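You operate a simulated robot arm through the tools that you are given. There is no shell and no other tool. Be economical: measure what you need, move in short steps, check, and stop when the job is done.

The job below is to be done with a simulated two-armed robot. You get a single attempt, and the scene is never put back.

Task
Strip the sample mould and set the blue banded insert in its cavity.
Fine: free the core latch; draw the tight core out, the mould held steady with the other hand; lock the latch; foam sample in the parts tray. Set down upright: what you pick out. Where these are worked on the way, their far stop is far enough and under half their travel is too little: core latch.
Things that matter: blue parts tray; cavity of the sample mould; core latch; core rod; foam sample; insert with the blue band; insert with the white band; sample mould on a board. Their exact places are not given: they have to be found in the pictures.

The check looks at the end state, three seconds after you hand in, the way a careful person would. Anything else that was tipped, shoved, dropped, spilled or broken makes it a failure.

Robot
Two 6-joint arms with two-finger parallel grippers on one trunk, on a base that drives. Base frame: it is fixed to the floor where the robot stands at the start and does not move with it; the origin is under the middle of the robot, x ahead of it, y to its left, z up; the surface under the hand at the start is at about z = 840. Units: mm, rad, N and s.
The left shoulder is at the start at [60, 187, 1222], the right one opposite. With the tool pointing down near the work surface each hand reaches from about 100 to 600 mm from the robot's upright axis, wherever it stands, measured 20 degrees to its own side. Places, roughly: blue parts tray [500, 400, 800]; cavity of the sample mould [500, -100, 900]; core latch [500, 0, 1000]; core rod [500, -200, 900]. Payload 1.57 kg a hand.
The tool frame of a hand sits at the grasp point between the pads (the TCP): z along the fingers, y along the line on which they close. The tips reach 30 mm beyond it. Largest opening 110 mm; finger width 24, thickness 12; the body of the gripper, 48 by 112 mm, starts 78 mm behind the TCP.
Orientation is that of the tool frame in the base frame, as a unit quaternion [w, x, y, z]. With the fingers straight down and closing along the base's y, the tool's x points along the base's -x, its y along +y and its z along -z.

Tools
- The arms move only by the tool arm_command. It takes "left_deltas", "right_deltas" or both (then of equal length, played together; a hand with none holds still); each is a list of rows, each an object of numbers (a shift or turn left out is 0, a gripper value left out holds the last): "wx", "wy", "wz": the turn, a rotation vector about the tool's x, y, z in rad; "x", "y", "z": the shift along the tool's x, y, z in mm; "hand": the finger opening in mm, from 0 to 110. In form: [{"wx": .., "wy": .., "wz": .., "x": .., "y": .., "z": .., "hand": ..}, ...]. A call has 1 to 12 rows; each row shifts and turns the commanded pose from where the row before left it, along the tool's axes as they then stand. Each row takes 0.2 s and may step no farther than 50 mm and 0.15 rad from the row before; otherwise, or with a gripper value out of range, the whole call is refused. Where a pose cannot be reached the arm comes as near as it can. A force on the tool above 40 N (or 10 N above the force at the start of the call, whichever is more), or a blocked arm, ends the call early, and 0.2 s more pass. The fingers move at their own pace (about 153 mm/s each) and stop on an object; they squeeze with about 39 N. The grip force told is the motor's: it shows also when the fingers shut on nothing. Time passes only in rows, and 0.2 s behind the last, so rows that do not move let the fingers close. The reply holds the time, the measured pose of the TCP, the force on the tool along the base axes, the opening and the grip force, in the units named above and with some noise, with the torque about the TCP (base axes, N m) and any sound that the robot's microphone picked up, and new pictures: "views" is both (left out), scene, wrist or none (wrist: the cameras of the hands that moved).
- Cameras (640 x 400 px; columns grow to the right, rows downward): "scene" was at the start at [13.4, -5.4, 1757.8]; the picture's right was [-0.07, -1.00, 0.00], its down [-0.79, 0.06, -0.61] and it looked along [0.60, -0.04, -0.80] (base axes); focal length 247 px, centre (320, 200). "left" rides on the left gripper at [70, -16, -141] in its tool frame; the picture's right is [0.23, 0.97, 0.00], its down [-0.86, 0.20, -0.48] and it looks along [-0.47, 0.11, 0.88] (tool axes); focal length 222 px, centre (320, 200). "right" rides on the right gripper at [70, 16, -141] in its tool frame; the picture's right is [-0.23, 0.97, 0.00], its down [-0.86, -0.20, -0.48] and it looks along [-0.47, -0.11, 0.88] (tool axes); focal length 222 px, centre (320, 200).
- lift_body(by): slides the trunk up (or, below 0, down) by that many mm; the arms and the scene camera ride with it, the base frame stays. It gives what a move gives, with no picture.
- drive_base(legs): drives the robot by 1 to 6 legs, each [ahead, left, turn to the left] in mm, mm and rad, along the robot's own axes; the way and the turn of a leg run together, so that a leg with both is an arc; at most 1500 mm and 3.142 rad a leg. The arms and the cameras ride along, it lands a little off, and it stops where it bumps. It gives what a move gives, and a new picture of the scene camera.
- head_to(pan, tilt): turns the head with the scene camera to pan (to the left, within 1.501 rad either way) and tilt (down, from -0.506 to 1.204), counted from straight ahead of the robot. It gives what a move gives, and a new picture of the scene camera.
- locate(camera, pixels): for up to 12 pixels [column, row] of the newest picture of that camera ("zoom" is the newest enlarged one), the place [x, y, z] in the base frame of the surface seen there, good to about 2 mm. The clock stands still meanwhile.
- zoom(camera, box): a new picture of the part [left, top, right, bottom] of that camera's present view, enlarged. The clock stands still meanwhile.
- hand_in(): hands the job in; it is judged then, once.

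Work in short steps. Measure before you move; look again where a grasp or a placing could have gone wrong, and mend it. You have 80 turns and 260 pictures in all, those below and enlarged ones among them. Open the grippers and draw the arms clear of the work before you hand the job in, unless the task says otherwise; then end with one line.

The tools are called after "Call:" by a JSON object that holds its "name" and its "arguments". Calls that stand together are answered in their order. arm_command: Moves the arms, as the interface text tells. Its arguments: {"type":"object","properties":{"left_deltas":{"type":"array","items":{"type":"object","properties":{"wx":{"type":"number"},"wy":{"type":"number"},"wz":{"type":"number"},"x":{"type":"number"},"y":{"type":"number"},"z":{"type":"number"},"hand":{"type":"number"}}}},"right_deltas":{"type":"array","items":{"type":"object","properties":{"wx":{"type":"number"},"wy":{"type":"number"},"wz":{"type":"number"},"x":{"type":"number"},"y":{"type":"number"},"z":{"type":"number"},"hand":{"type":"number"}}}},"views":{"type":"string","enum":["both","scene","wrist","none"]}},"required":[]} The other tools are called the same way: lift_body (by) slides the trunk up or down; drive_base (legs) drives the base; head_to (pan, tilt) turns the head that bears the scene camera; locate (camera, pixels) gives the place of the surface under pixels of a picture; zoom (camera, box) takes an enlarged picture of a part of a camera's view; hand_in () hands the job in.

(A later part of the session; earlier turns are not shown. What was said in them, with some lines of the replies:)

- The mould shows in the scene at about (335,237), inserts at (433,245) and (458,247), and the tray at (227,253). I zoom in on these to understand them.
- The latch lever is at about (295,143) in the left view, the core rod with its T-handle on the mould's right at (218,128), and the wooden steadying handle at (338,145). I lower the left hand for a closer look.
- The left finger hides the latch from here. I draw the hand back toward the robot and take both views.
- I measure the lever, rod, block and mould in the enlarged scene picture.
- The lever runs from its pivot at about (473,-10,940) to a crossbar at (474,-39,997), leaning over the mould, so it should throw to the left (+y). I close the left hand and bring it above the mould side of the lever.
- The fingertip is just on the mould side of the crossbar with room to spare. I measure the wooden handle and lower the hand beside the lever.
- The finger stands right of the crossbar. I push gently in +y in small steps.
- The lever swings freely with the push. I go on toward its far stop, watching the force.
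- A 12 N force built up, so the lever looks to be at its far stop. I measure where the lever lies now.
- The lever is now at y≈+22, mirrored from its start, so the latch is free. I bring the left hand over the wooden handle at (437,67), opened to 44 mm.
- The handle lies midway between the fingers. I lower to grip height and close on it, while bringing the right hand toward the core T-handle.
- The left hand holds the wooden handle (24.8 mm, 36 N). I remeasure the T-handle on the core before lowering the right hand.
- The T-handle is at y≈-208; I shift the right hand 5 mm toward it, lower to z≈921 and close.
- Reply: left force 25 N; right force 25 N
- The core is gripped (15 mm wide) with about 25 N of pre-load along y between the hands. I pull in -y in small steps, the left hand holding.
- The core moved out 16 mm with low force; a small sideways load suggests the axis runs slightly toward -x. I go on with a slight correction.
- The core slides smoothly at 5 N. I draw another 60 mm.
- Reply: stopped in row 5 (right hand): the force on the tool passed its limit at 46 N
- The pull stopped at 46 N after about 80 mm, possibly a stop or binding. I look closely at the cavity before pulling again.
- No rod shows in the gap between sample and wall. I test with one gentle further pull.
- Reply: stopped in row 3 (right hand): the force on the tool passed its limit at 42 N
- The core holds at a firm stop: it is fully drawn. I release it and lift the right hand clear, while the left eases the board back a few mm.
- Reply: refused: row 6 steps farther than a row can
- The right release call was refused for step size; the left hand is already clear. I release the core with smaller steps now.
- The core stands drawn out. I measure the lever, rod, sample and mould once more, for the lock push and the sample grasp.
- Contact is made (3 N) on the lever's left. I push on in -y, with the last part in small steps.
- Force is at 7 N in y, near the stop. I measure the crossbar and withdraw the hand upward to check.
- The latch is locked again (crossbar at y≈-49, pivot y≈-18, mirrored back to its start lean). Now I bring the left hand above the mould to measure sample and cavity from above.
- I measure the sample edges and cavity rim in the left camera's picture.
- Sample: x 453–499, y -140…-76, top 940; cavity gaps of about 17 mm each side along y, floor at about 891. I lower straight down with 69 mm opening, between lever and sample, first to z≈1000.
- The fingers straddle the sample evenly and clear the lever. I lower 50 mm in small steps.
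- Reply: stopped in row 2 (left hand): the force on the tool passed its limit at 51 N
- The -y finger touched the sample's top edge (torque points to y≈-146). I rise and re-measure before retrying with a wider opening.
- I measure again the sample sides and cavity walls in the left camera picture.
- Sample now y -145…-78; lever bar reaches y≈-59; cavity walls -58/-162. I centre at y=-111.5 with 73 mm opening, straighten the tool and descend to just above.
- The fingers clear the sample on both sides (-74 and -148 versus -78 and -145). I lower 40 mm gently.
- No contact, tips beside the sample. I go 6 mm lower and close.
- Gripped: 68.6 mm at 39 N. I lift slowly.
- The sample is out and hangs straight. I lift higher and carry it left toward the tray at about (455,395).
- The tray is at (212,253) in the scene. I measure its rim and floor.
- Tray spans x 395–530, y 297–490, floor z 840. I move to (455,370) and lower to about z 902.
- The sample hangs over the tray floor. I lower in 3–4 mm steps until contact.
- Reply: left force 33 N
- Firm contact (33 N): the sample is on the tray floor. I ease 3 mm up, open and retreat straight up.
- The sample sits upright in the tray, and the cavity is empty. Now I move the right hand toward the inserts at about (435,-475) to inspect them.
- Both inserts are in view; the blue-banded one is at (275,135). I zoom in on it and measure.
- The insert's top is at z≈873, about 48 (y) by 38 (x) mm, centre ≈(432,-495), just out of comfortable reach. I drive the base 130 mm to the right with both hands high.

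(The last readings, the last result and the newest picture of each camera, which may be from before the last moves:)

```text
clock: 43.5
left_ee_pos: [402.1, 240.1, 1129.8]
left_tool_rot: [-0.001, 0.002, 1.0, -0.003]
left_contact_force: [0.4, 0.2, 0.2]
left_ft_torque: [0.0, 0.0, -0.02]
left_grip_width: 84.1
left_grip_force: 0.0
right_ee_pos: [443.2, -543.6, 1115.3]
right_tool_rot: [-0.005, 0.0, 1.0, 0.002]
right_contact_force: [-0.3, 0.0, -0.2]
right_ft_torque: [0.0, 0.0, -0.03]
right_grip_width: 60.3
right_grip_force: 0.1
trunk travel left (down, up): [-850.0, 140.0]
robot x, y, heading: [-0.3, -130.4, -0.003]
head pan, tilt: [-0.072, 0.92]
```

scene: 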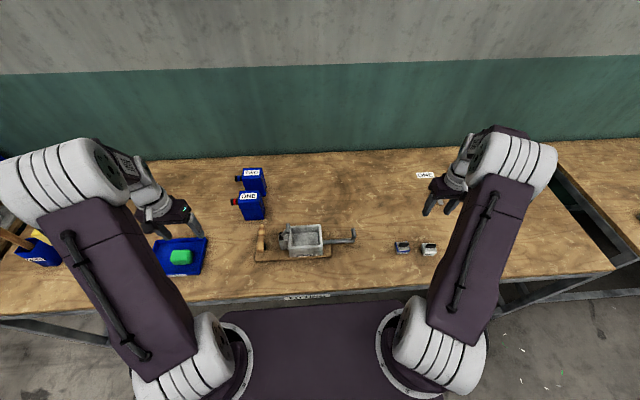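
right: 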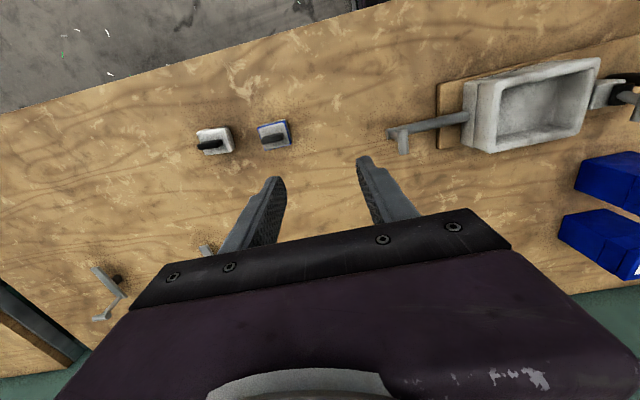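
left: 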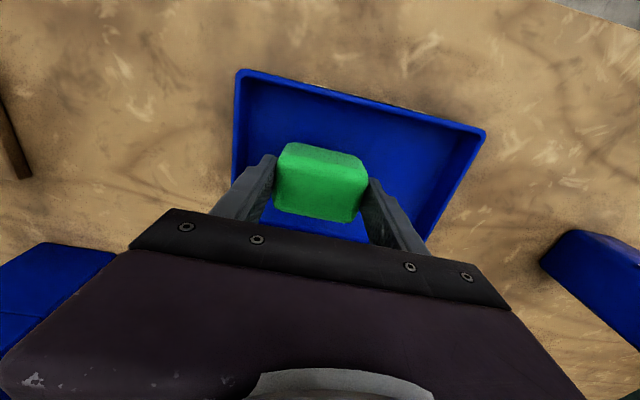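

The insert's corners are x 414–452, y -516…-471, yaw near zero. I bring the right hand above its centre (433,-493.5).

Call:
{"name": "arm_command", "arguments": {"right_deltas": [{"y": 25, "x": 5, "wy": -0.01, "wx": 0.006}, {"y": 25, "x": 5}, {"z": 45}, {"z": 45}, {"z": 40}, {"z": 25}], "views": "both"}}

Call:
{"name": "zoom", "arguments": {"camera": "right", "box": [200, 90, 440, 240]}}

Call:
{"name": "zoom", "arguments": {"camera": "scene", "box": [370, 205, 466, 265]}}

```text
clock: 44.9
left_ee_pos: [404.0, 236.7, 1130.6]
left_tool_rot: [0.0, 0.003, 1.0, -0.001]
left_contact_force: [-0.2, 0.2, -0.8]
left_ft_torque: [-0.01, -0.03, -0.01]
left_grip_width: 83.9
left_grip_force: 0.0
right_ee_pos: [435.0, -495.7, 959.9]
right_tool_rot: [-0.001, 0.0, 1.0, 0.0]
right_contact_force: [0.0, 0.2, -0.1]
right_ft_torque: [0.04, -0.01, 0.02]
right_grip_width: 59.8
right_grip_force: 0.0
trunk travel left (down, up): [-850.0, 140.0]
robot x, y, heading: [-1.4, -131.9, -0.001]
head pan, tilt: [-0.072, 0.92]
```

scene: 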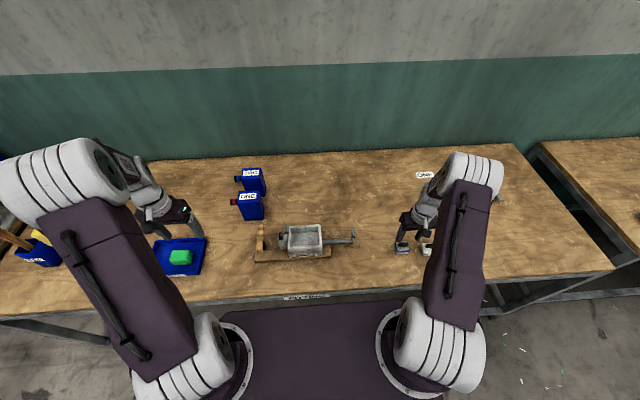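
right: 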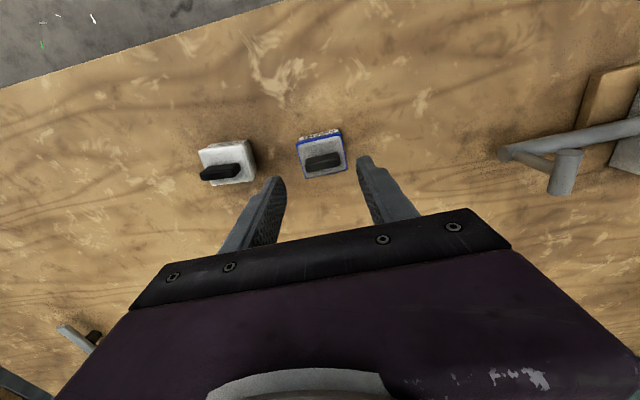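

```text
2.67 times, centred on (320, 165) of right
```

zoom: 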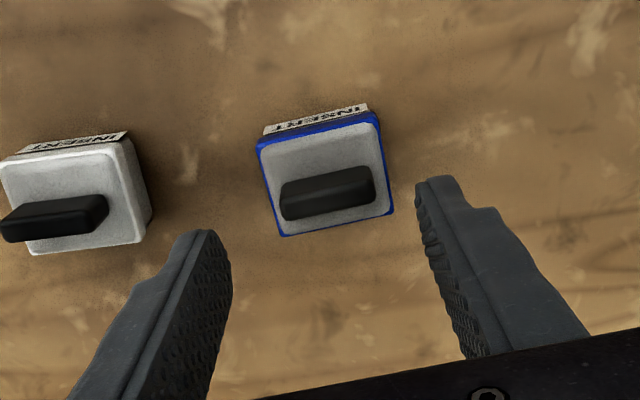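

```text
6.67 times, centred on (418, 235) of scene
```

zoom: 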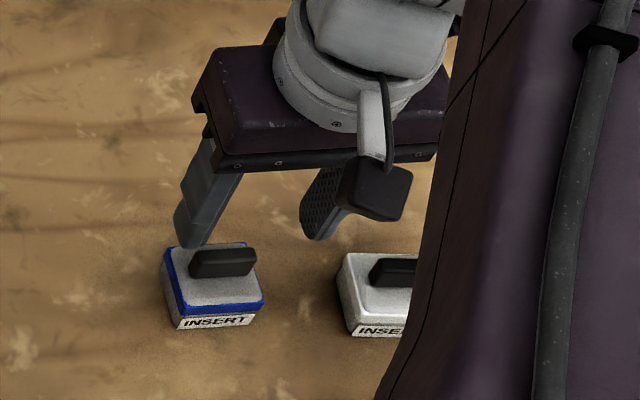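

I re-measure the insert in this picture to centre exactly.

Call:
{"name": "locate", "arguments": {"camera": "zoom", "pixels": [[170, 250], [242, 245], [260, 300], [182, 308], [195, 270], [250, 265], [185, 235], [305, 230]]}}

Call:
{"name": "locate", "arguments": {"camera": "right", "pixels": [[299, 145], [340, 135], [346, 168], [307, 176], [306, 165], [339, 160], [322, 145]]}}

```text
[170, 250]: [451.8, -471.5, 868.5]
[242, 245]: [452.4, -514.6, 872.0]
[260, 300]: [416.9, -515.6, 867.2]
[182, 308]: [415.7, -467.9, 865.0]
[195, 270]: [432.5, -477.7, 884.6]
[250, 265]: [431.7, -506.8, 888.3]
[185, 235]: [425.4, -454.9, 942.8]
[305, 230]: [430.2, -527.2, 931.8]
```

```text
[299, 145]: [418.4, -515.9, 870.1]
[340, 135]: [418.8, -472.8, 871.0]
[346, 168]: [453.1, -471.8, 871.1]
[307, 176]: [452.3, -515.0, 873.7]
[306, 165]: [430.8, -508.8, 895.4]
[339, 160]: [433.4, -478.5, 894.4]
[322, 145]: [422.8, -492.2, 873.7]
```

The insert centre is (434,-493); I shift 2.5 mm, lower to z≈880 and close on the body.

Call:
{"name": "arm_command", "arguments": {"right_deltas": [{"y": 2.5, "z": 25}, {"z": 25}, {"z": 20}, {"z": 10}, {"hand": 20}, {"hand": 20}, {"hand": 20}], "views": "none"}}

Call:
{"name": "zoom", "arguments": {"camera": "scene", "box": [370, 205, 466, 265]}}

```text
clock: 46.5
left_ee_pos: [402.3, 240.1, 1130.5]
left_tool_rot: [0.0, 0.002, 1.0, -0.002]
left_contact_force: [0.8, 0.6, 0.3]
left_ft_torque: [0.0, 0.0, -0.02]
left_grip_width: 84.1
left_grip_force: 0.0
right_ee_pos: [432.5, -492.5, 880.5]
right_tool_rot: [0.0, 0.001, 1.0, 0.001]
right_contact_force: [-1.2, 0.0, 3.3]
right_ft_torque: [-0.04, 0.08, 0.0]
right_grip_width: 47.1
right_grip_force: 38.7
trunk travel left (down, up): [-850.0, 140.0]
robot x, y, heading: [0.4, -129.0, 0.004]
head pan, tilt: [-0.072, 0.92]
```

```text
6.67 times, centred on (418, 235) of scene
```

zoom: 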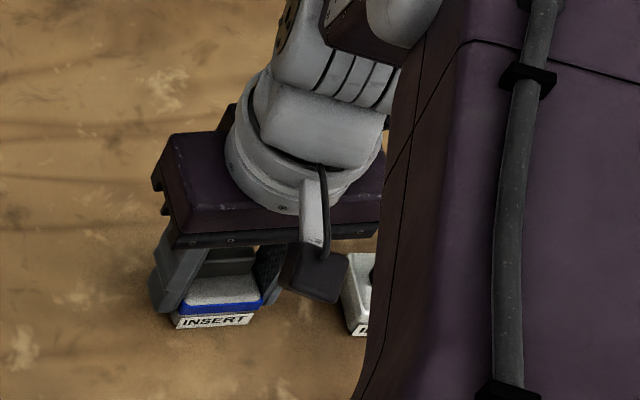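

Gripped at 47 mm, 39 N. I lift 200 mm and check the hold.

Call:
{"name": "arm_command", "arguments": {"right_deltas": [{"z": -20}, {"z": -40}, {"z": -45}, {"z": -45}, {"z": -50}], "views": "wrist"}}

Call:
{"name": "zoom", "arguments": {"camera": "scene", "box": [255, 205, 367, 275]}}

Call:
{"name": "locate", "arguments": {"camera": "zoom", "pixels": [[190, 170], [385, 180], [290, 140], [290, 235], [290, 200], [200, 200], [360, 205], [180, 120], [540, 180], [280, 245], [285, 120]]}}

```text
clock: 47.7
left_ee_pos: [401.0, 241.0, 1131.3]
left_tool_rot: [0.001, 0.003, 1.0, -0.001]
left_contact_force: [0.0, -1.0, 0.0]
left_ft_torque: [-0.01, -0.01, 0.02]
left_grip_width: 84.2
left_grip_force: 0.2
right_ee_pos: [431.6, -492.3, 1081.6]
right_tool_rot: [0.0, 0.0, 1.0, 0.001]
right_contact_force: [-0.5, 0.4, -0.6]
right_ft_torque: [-0.02, -0.04, 0.02]
right_grip_width: 47.4
right_grip_force: 39.2
trunk travel left (down, up): [-850.0, 140.0]
robot x, y, heading: [2.0, -131.6, 0.0]
head pan, tilt: [-0.072, 0.92]
```

right: 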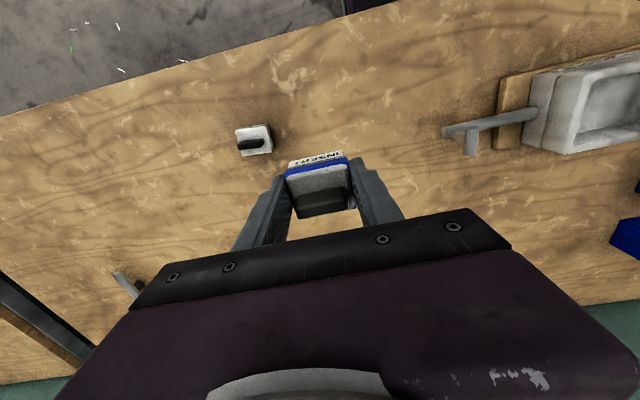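

```text
5.71 times, centred on (311, 240) of scene
```

zoom: 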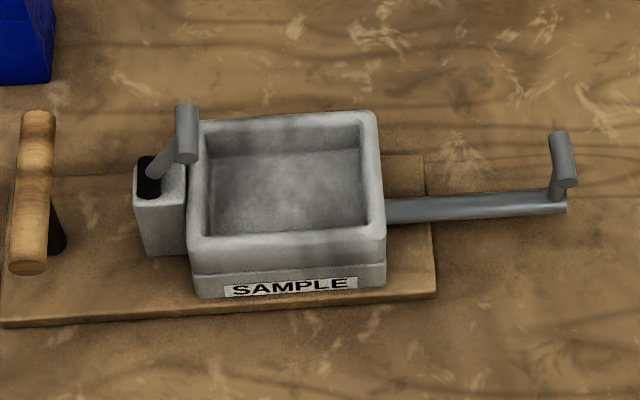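

```text
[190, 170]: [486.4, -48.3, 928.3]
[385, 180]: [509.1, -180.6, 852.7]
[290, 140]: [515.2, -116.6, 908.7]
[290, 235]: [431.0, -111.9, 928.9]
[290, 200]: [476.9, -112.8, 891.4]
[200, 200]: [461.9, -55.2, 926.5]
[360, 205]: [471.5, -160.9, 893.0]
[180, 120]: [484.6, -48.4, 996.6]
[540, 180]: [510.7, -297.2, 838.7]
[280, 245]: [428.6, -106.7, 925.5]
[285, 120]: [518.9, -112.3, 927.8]
```

The insert is held level. Cavity: x 441–515, y -162…-58, floor 891.5. I carry the insert above it at (478,-114).

Call:
{"name": "arm_command", "arguments": {"right_deltas": [{"y": 37.8, "x": -4.6}, {"y": 37.8, "x": -4.6}, {"y": 37.8, "x": -4.6}, {"y": 37.8, "x": -4.6}, {"y": 37.8, "x": -4.6}, {"y": 37.8, "x": -4.6}, {"y": 37.8, "x": -4.6}, {"y": 37.8, "x": -4.6}, {"y": 37.8, "x": -4.6}, {"y": 37.8, "x": -4.6}, {"z": 30}], "views": "both"}}

Call:
{"name": "zoom", "arguments": {"camera": "scene", "box": [255, 195, 367, 265]}}

Call:
{"name": "zoom", "arguments": {"camera": "right", "box": [200, 80, 440, 230]}}

```text
clock: 50.1
left_ee_pos: [402.4, 238.4, 1130.0]
left_tool_rot: [-0.001, 0.004, 1.0, -0.001]
left_contact_force: [-0.2, 0.5, -0.4]
left_ft_torque: [0.02, 0.01, -0.01]
left_grip_width: 84.0
left_grip_force: 0.0
right_ee_pos: [478.6, -115.0, 1050.9]
right_tool_rot: [-0.001, 0.001, 1.0, 0.001]
right_contact_force: [0.8, -0.6, -2.5]
right_ft_torque: [-0.02, 0.01, -0.01]
right_grip_width: 47.3
right_grip_force: 39.1
trunk travel left (down, up): [-850.0, 140.0]
robot x, y, heading: [-0.2, -131.3, 0.004]
head pan, tilt: [-0.072, 0.92]
```

scene: 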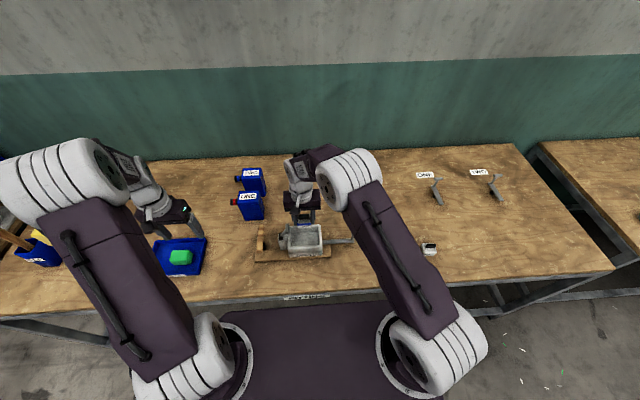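
right: 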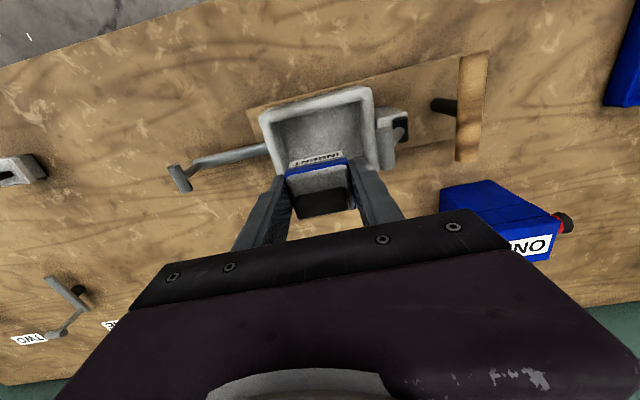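

```text
5.71 times, centred on (311, 230) of scene
```

zoom: 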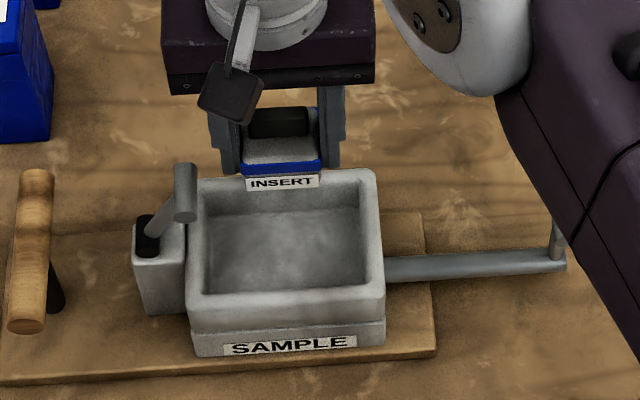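

```text
2.67 times, centred on (320, 155) of right
```

zoom: 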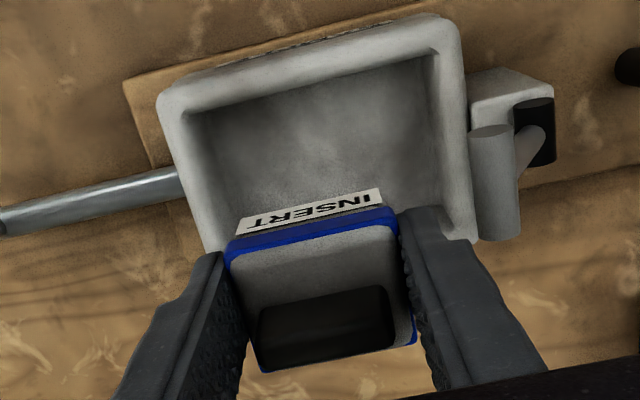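

Aligned above the cavity. I lower to z≈965 and check clearance from lever, core and rim.

Call:
{"name": "arm_command", "arguments": {"right_deltas": [{"z": 25}, {"z": 25}, {"z": 20}, {"z": 15}], "views": "none"}}

Call:
{"name": "zoom", "arguments": {"camera": "scene", "box": [255, 195, 367, 265]}}

Call:
{"name": "locate", "arguments": {"camera": "zoom", "pixels": [[430, 60], [520, 170], [180, 150], [186, 210], [560, 240], [280, 235], [200, 240]]}}

```text
clock: 51.1
left_ee_pos: [402.6, 239.0, 1129.9]
left_tool_rot: [0.0, 0.003, 1.0, -0.002]
left_contact_force: [0.2, -0.8, -0.2]
left_ft_torque: [0.0, 0.02, -0.03]
left_grip_width: 83.9
left_grip_force: 0.0
right_ee_pos: [478.8, -115.3, 965.4]
right_tool_rot: [-0.001, 0.0, 1.0, 0.002]
right_contact_force: [0.1, -0.1, -2.1]
right_ft_torque: [0.01, 0.0, -0.01]
right_grip_width: 47.0
right_grip_force: 39.1
trunk travel left (down, up): [-850.0, 140.0]
robot x, y, heading: [2.3, -126.8, 0.003]
head pan, tilt: [-0.072, 0.92]
```

```text
5.71 times, centred on (311, 230) of scene
```

zoom: 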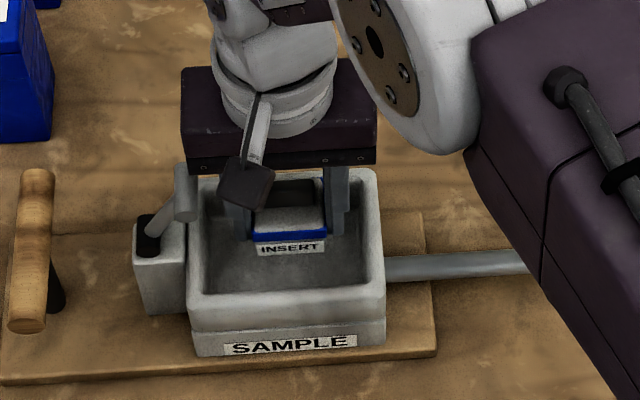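

```text
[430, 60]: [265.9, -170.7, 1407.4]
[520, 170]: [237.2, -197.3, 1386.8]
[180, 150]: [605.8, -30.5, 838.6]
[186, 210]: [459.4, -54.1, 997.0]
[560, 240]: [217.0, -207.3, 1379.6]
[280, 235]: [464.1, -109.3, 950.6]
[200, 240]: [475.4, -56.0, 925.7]
```

Clearances are fine; the arm's forearm is far above. I lower the last 33 mm gently.

Call:
{"name": "arm_command", "arguments": {"right_deltas": [{"z": 10}, {"z": 10}, {"z": 6}, {"z": 3}, {"z": 2}], "views": "none"}}

Call:
{"name": "zoom", "arguments": {"camera": "scene", "box": [255, 195, 367, 265]}}

```text
clock: 52.3
left_ee_pos: [402.8, 239.3, 1131.4]
left_tool_rot: [0.0, 0.003, 1.0, -0.002]
left_contact_force: [-0.4, -0.3, 0.2]
left_ft_torque: [-0.01, 0.03, -0.05]
left_grip_width: 84.0
left_grip_force: 0.1
right_ee_pos: [479.8, -114.5, 934.2]
right_tool_rot: [-0.001, -0.001, 1.0, 0.0]
right_contact_force: [-0.8, -0.5, -1.0]
right_ft_torque: [0.03, -0.01, 0.04]
right_grip_width: 47.3
right_grip_force: 39.1
trunk travel left (down, up): [-850.0, 140.0]
robot x, y, heading: [0.9, -131.8, -0.002]
head pan, tilt: [-0.072, 0.92]
```

```text
5.71 times, centred on (311, 230) of scene
```

zoom: 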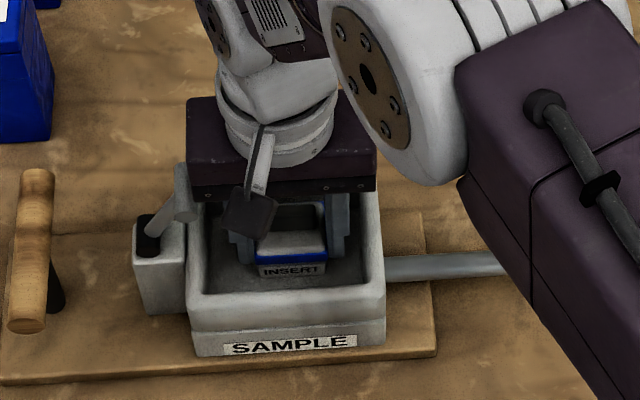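

Nearly down, with no contact yet. I go on in 1.5 mm steps.

Call:
{"name": "arm_command", "arguments": {"right_deltas": [{"z": 1.5}, {"z": 1.5}, {"z": 1}], "views": "none"}}

```text
clock: 53.1
left_ee_pos: [401.4, 238.5, 1130.5]
left_tool_rot: [0.002, 0.002, 1.0, -0.001]
left_contact_force: [0.6, 0.2, -0.3]
left_ft_torque: [-0.03, -0.02, 0.04]
left_grip_width: 83.8
left_grip_force: 0.1
right_ee_pos: [479.8, -115.3, 932.7]
right_tool_rot: [0.002, -0.001, 1.0, 0.002]
right_contact_force: [0.9, -2.5, 14.8]
right_ft_torque: [-0.31, 0.24, 0.1]
right_grip_width: 47.1
right_grip_force: 38.9
trunk travel left (down, up): [-850.0, 140.0]
robot x, y, heading: [-0.1, -128.7, 0.003]
head pan, tilt: [-0.072, 0.92]
```

Contact at 15 N: the insert rests on the cavity floor. I open modestly (58 mm) and draw straight up.

Call:
{"name": "arm_command", "arguments": {"right_deltas": [{"z": -1, "hand": 58}, {"hand": 58}, {}, {"z": -20}, {"z": -30}, {"z": -45}, {"z": -45}, {"z": -45}], "views": "none"}}

Call:
{"name": "zoom", "arguments": {"camera": "scene", "box": [255, 195, 367, 265]}}

```text
clock: 54.9
left_ee_pos: [402.0, 239.0, 1131.4]
left_tool_rot: [-0.001, 0.003, 1.0, -0.001]
left_contact_force: [-0.7, -0.4, -0.3]
left_ft_torque: [0.0, -0.01, -0.01]
left_grip_width: 84.1
left_grip_force: 0.1
right_ee_pos: [478.3, -115.9, 1118.1]
right_tool_rot: [-0.001, 0.0, 1.0, 0.001]
right_contact_force: [-0.2, 0.1, 0.1]
right_ft_torque: [0.0, 0.0, 0.03]
right_grip_width: 57.9
right_grip_force: 0.1
trunk travel left (down, up): [-850.0, 140.0]
robot x, y, heading: [-4.5, -131.7, -0.005]
head pan, tilt: [-0.072, 0.92]
```

```text
5.71 times, centred on (311, 230) of scene
```

zoom: 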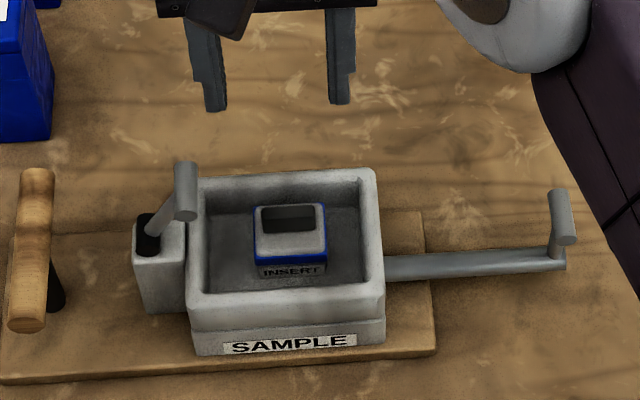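

The insert sits flat in the cavity, the latch is locked, the core is drawn. I draw the right arm clear and take a last look.

Call:
{"name": "arm_command", "arguments": {"right_deltas": [{"z": -40}, {"z": -20, "y": -35}, {"y": -40, "x": 10}, {"y": -40, "x": 20}, {"y": -40, "x": 20}, {"y": -40, "x": 20}], "views": "scene"}}

Call:
{"name": "zoom", "arguments": {"camera": "scene", "box": [140, 195, 460, 295]}}

Call:
{"name": "zoom", "arguments": {"camera": "scene", "box": [265, 210, 345, 260]}}

Call:
{"name": "locate", "arguments": {"camera": "zoom", "pixels": [[305, 165], [350, 165], [315, 200], [360, 200], [180, 110], [150, 140], [340, 145]]}}

```text
clock: 56.3
left_ee_pos: [402.4, 237.3, 1131.9]
left_tool_rot: [0.0, 0.003, 1.0, 0.0]
left_contact_force: [-0.7, -0.3, -1.1]
left_ft_torque: [0.01, 0.0, -0.01]
left_grip_width: 83.9
left_grip_force: 0.1
right_ee_pos: [408.6, -310.7, 1175.5]
right_tool_rot: [0.0, -0.001, 1.0, 0.002]
right_contact_force: [-0.4, 0.2, -0.6]
right_ft_torque: [0.02, -0.03, 0.0]
right_grip_width: 57.8
right_grip_force: 0.0
trunk travel left (down, up): [-850.0, 140.0]
robot x, y, heading: [-1.5, -128.7, -0.001]
head pan, tilt: [-0.072, 0.92]
```

scene: 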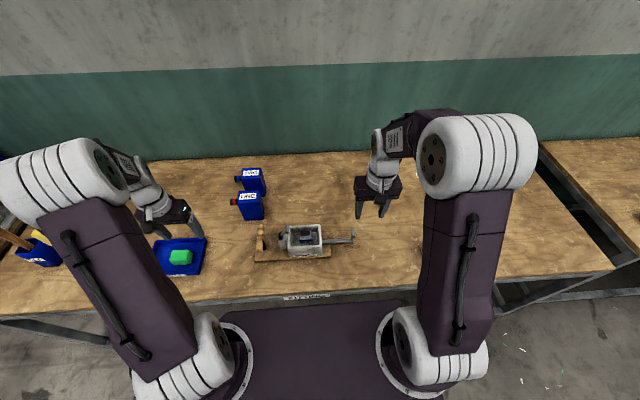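

```text
2.00 times, centred on (300, 245) of scene
```

zoom: 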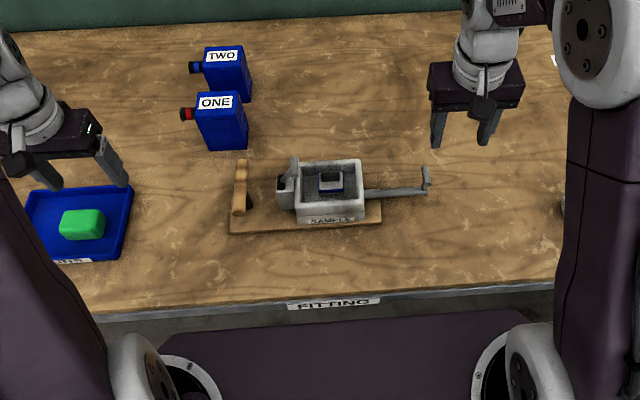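

```text
8.00 times, centred on (305, 235) of scene
```

zoom: 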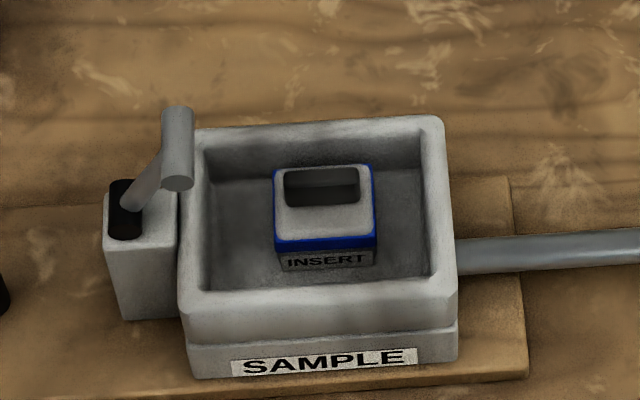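

```text
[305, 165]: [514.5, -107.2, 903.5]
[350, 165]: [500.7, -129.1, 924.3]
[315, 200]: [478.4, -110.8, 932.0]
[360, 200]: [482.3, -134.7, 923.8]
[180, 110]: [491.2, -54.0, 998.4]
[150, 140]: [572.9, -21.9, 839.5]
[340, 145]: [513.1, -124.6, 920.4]
```

Everything is as wanted: the insert lies level in the cavity, the sample is in the tray, the latch is locked and the core is out. Both hands are open and clear, so I hand in.

Call:
{"name": "hand_in", "arguments": {}}

```text
The job is handed in.
```

The job is handed in: the core is drawn to its stop, the latch is locked again, the foam sample is upright in the parts tray, and the blue-banded insert sits level in the cavity; the mould board slid about 9 mm to the right during the pull and was left there.
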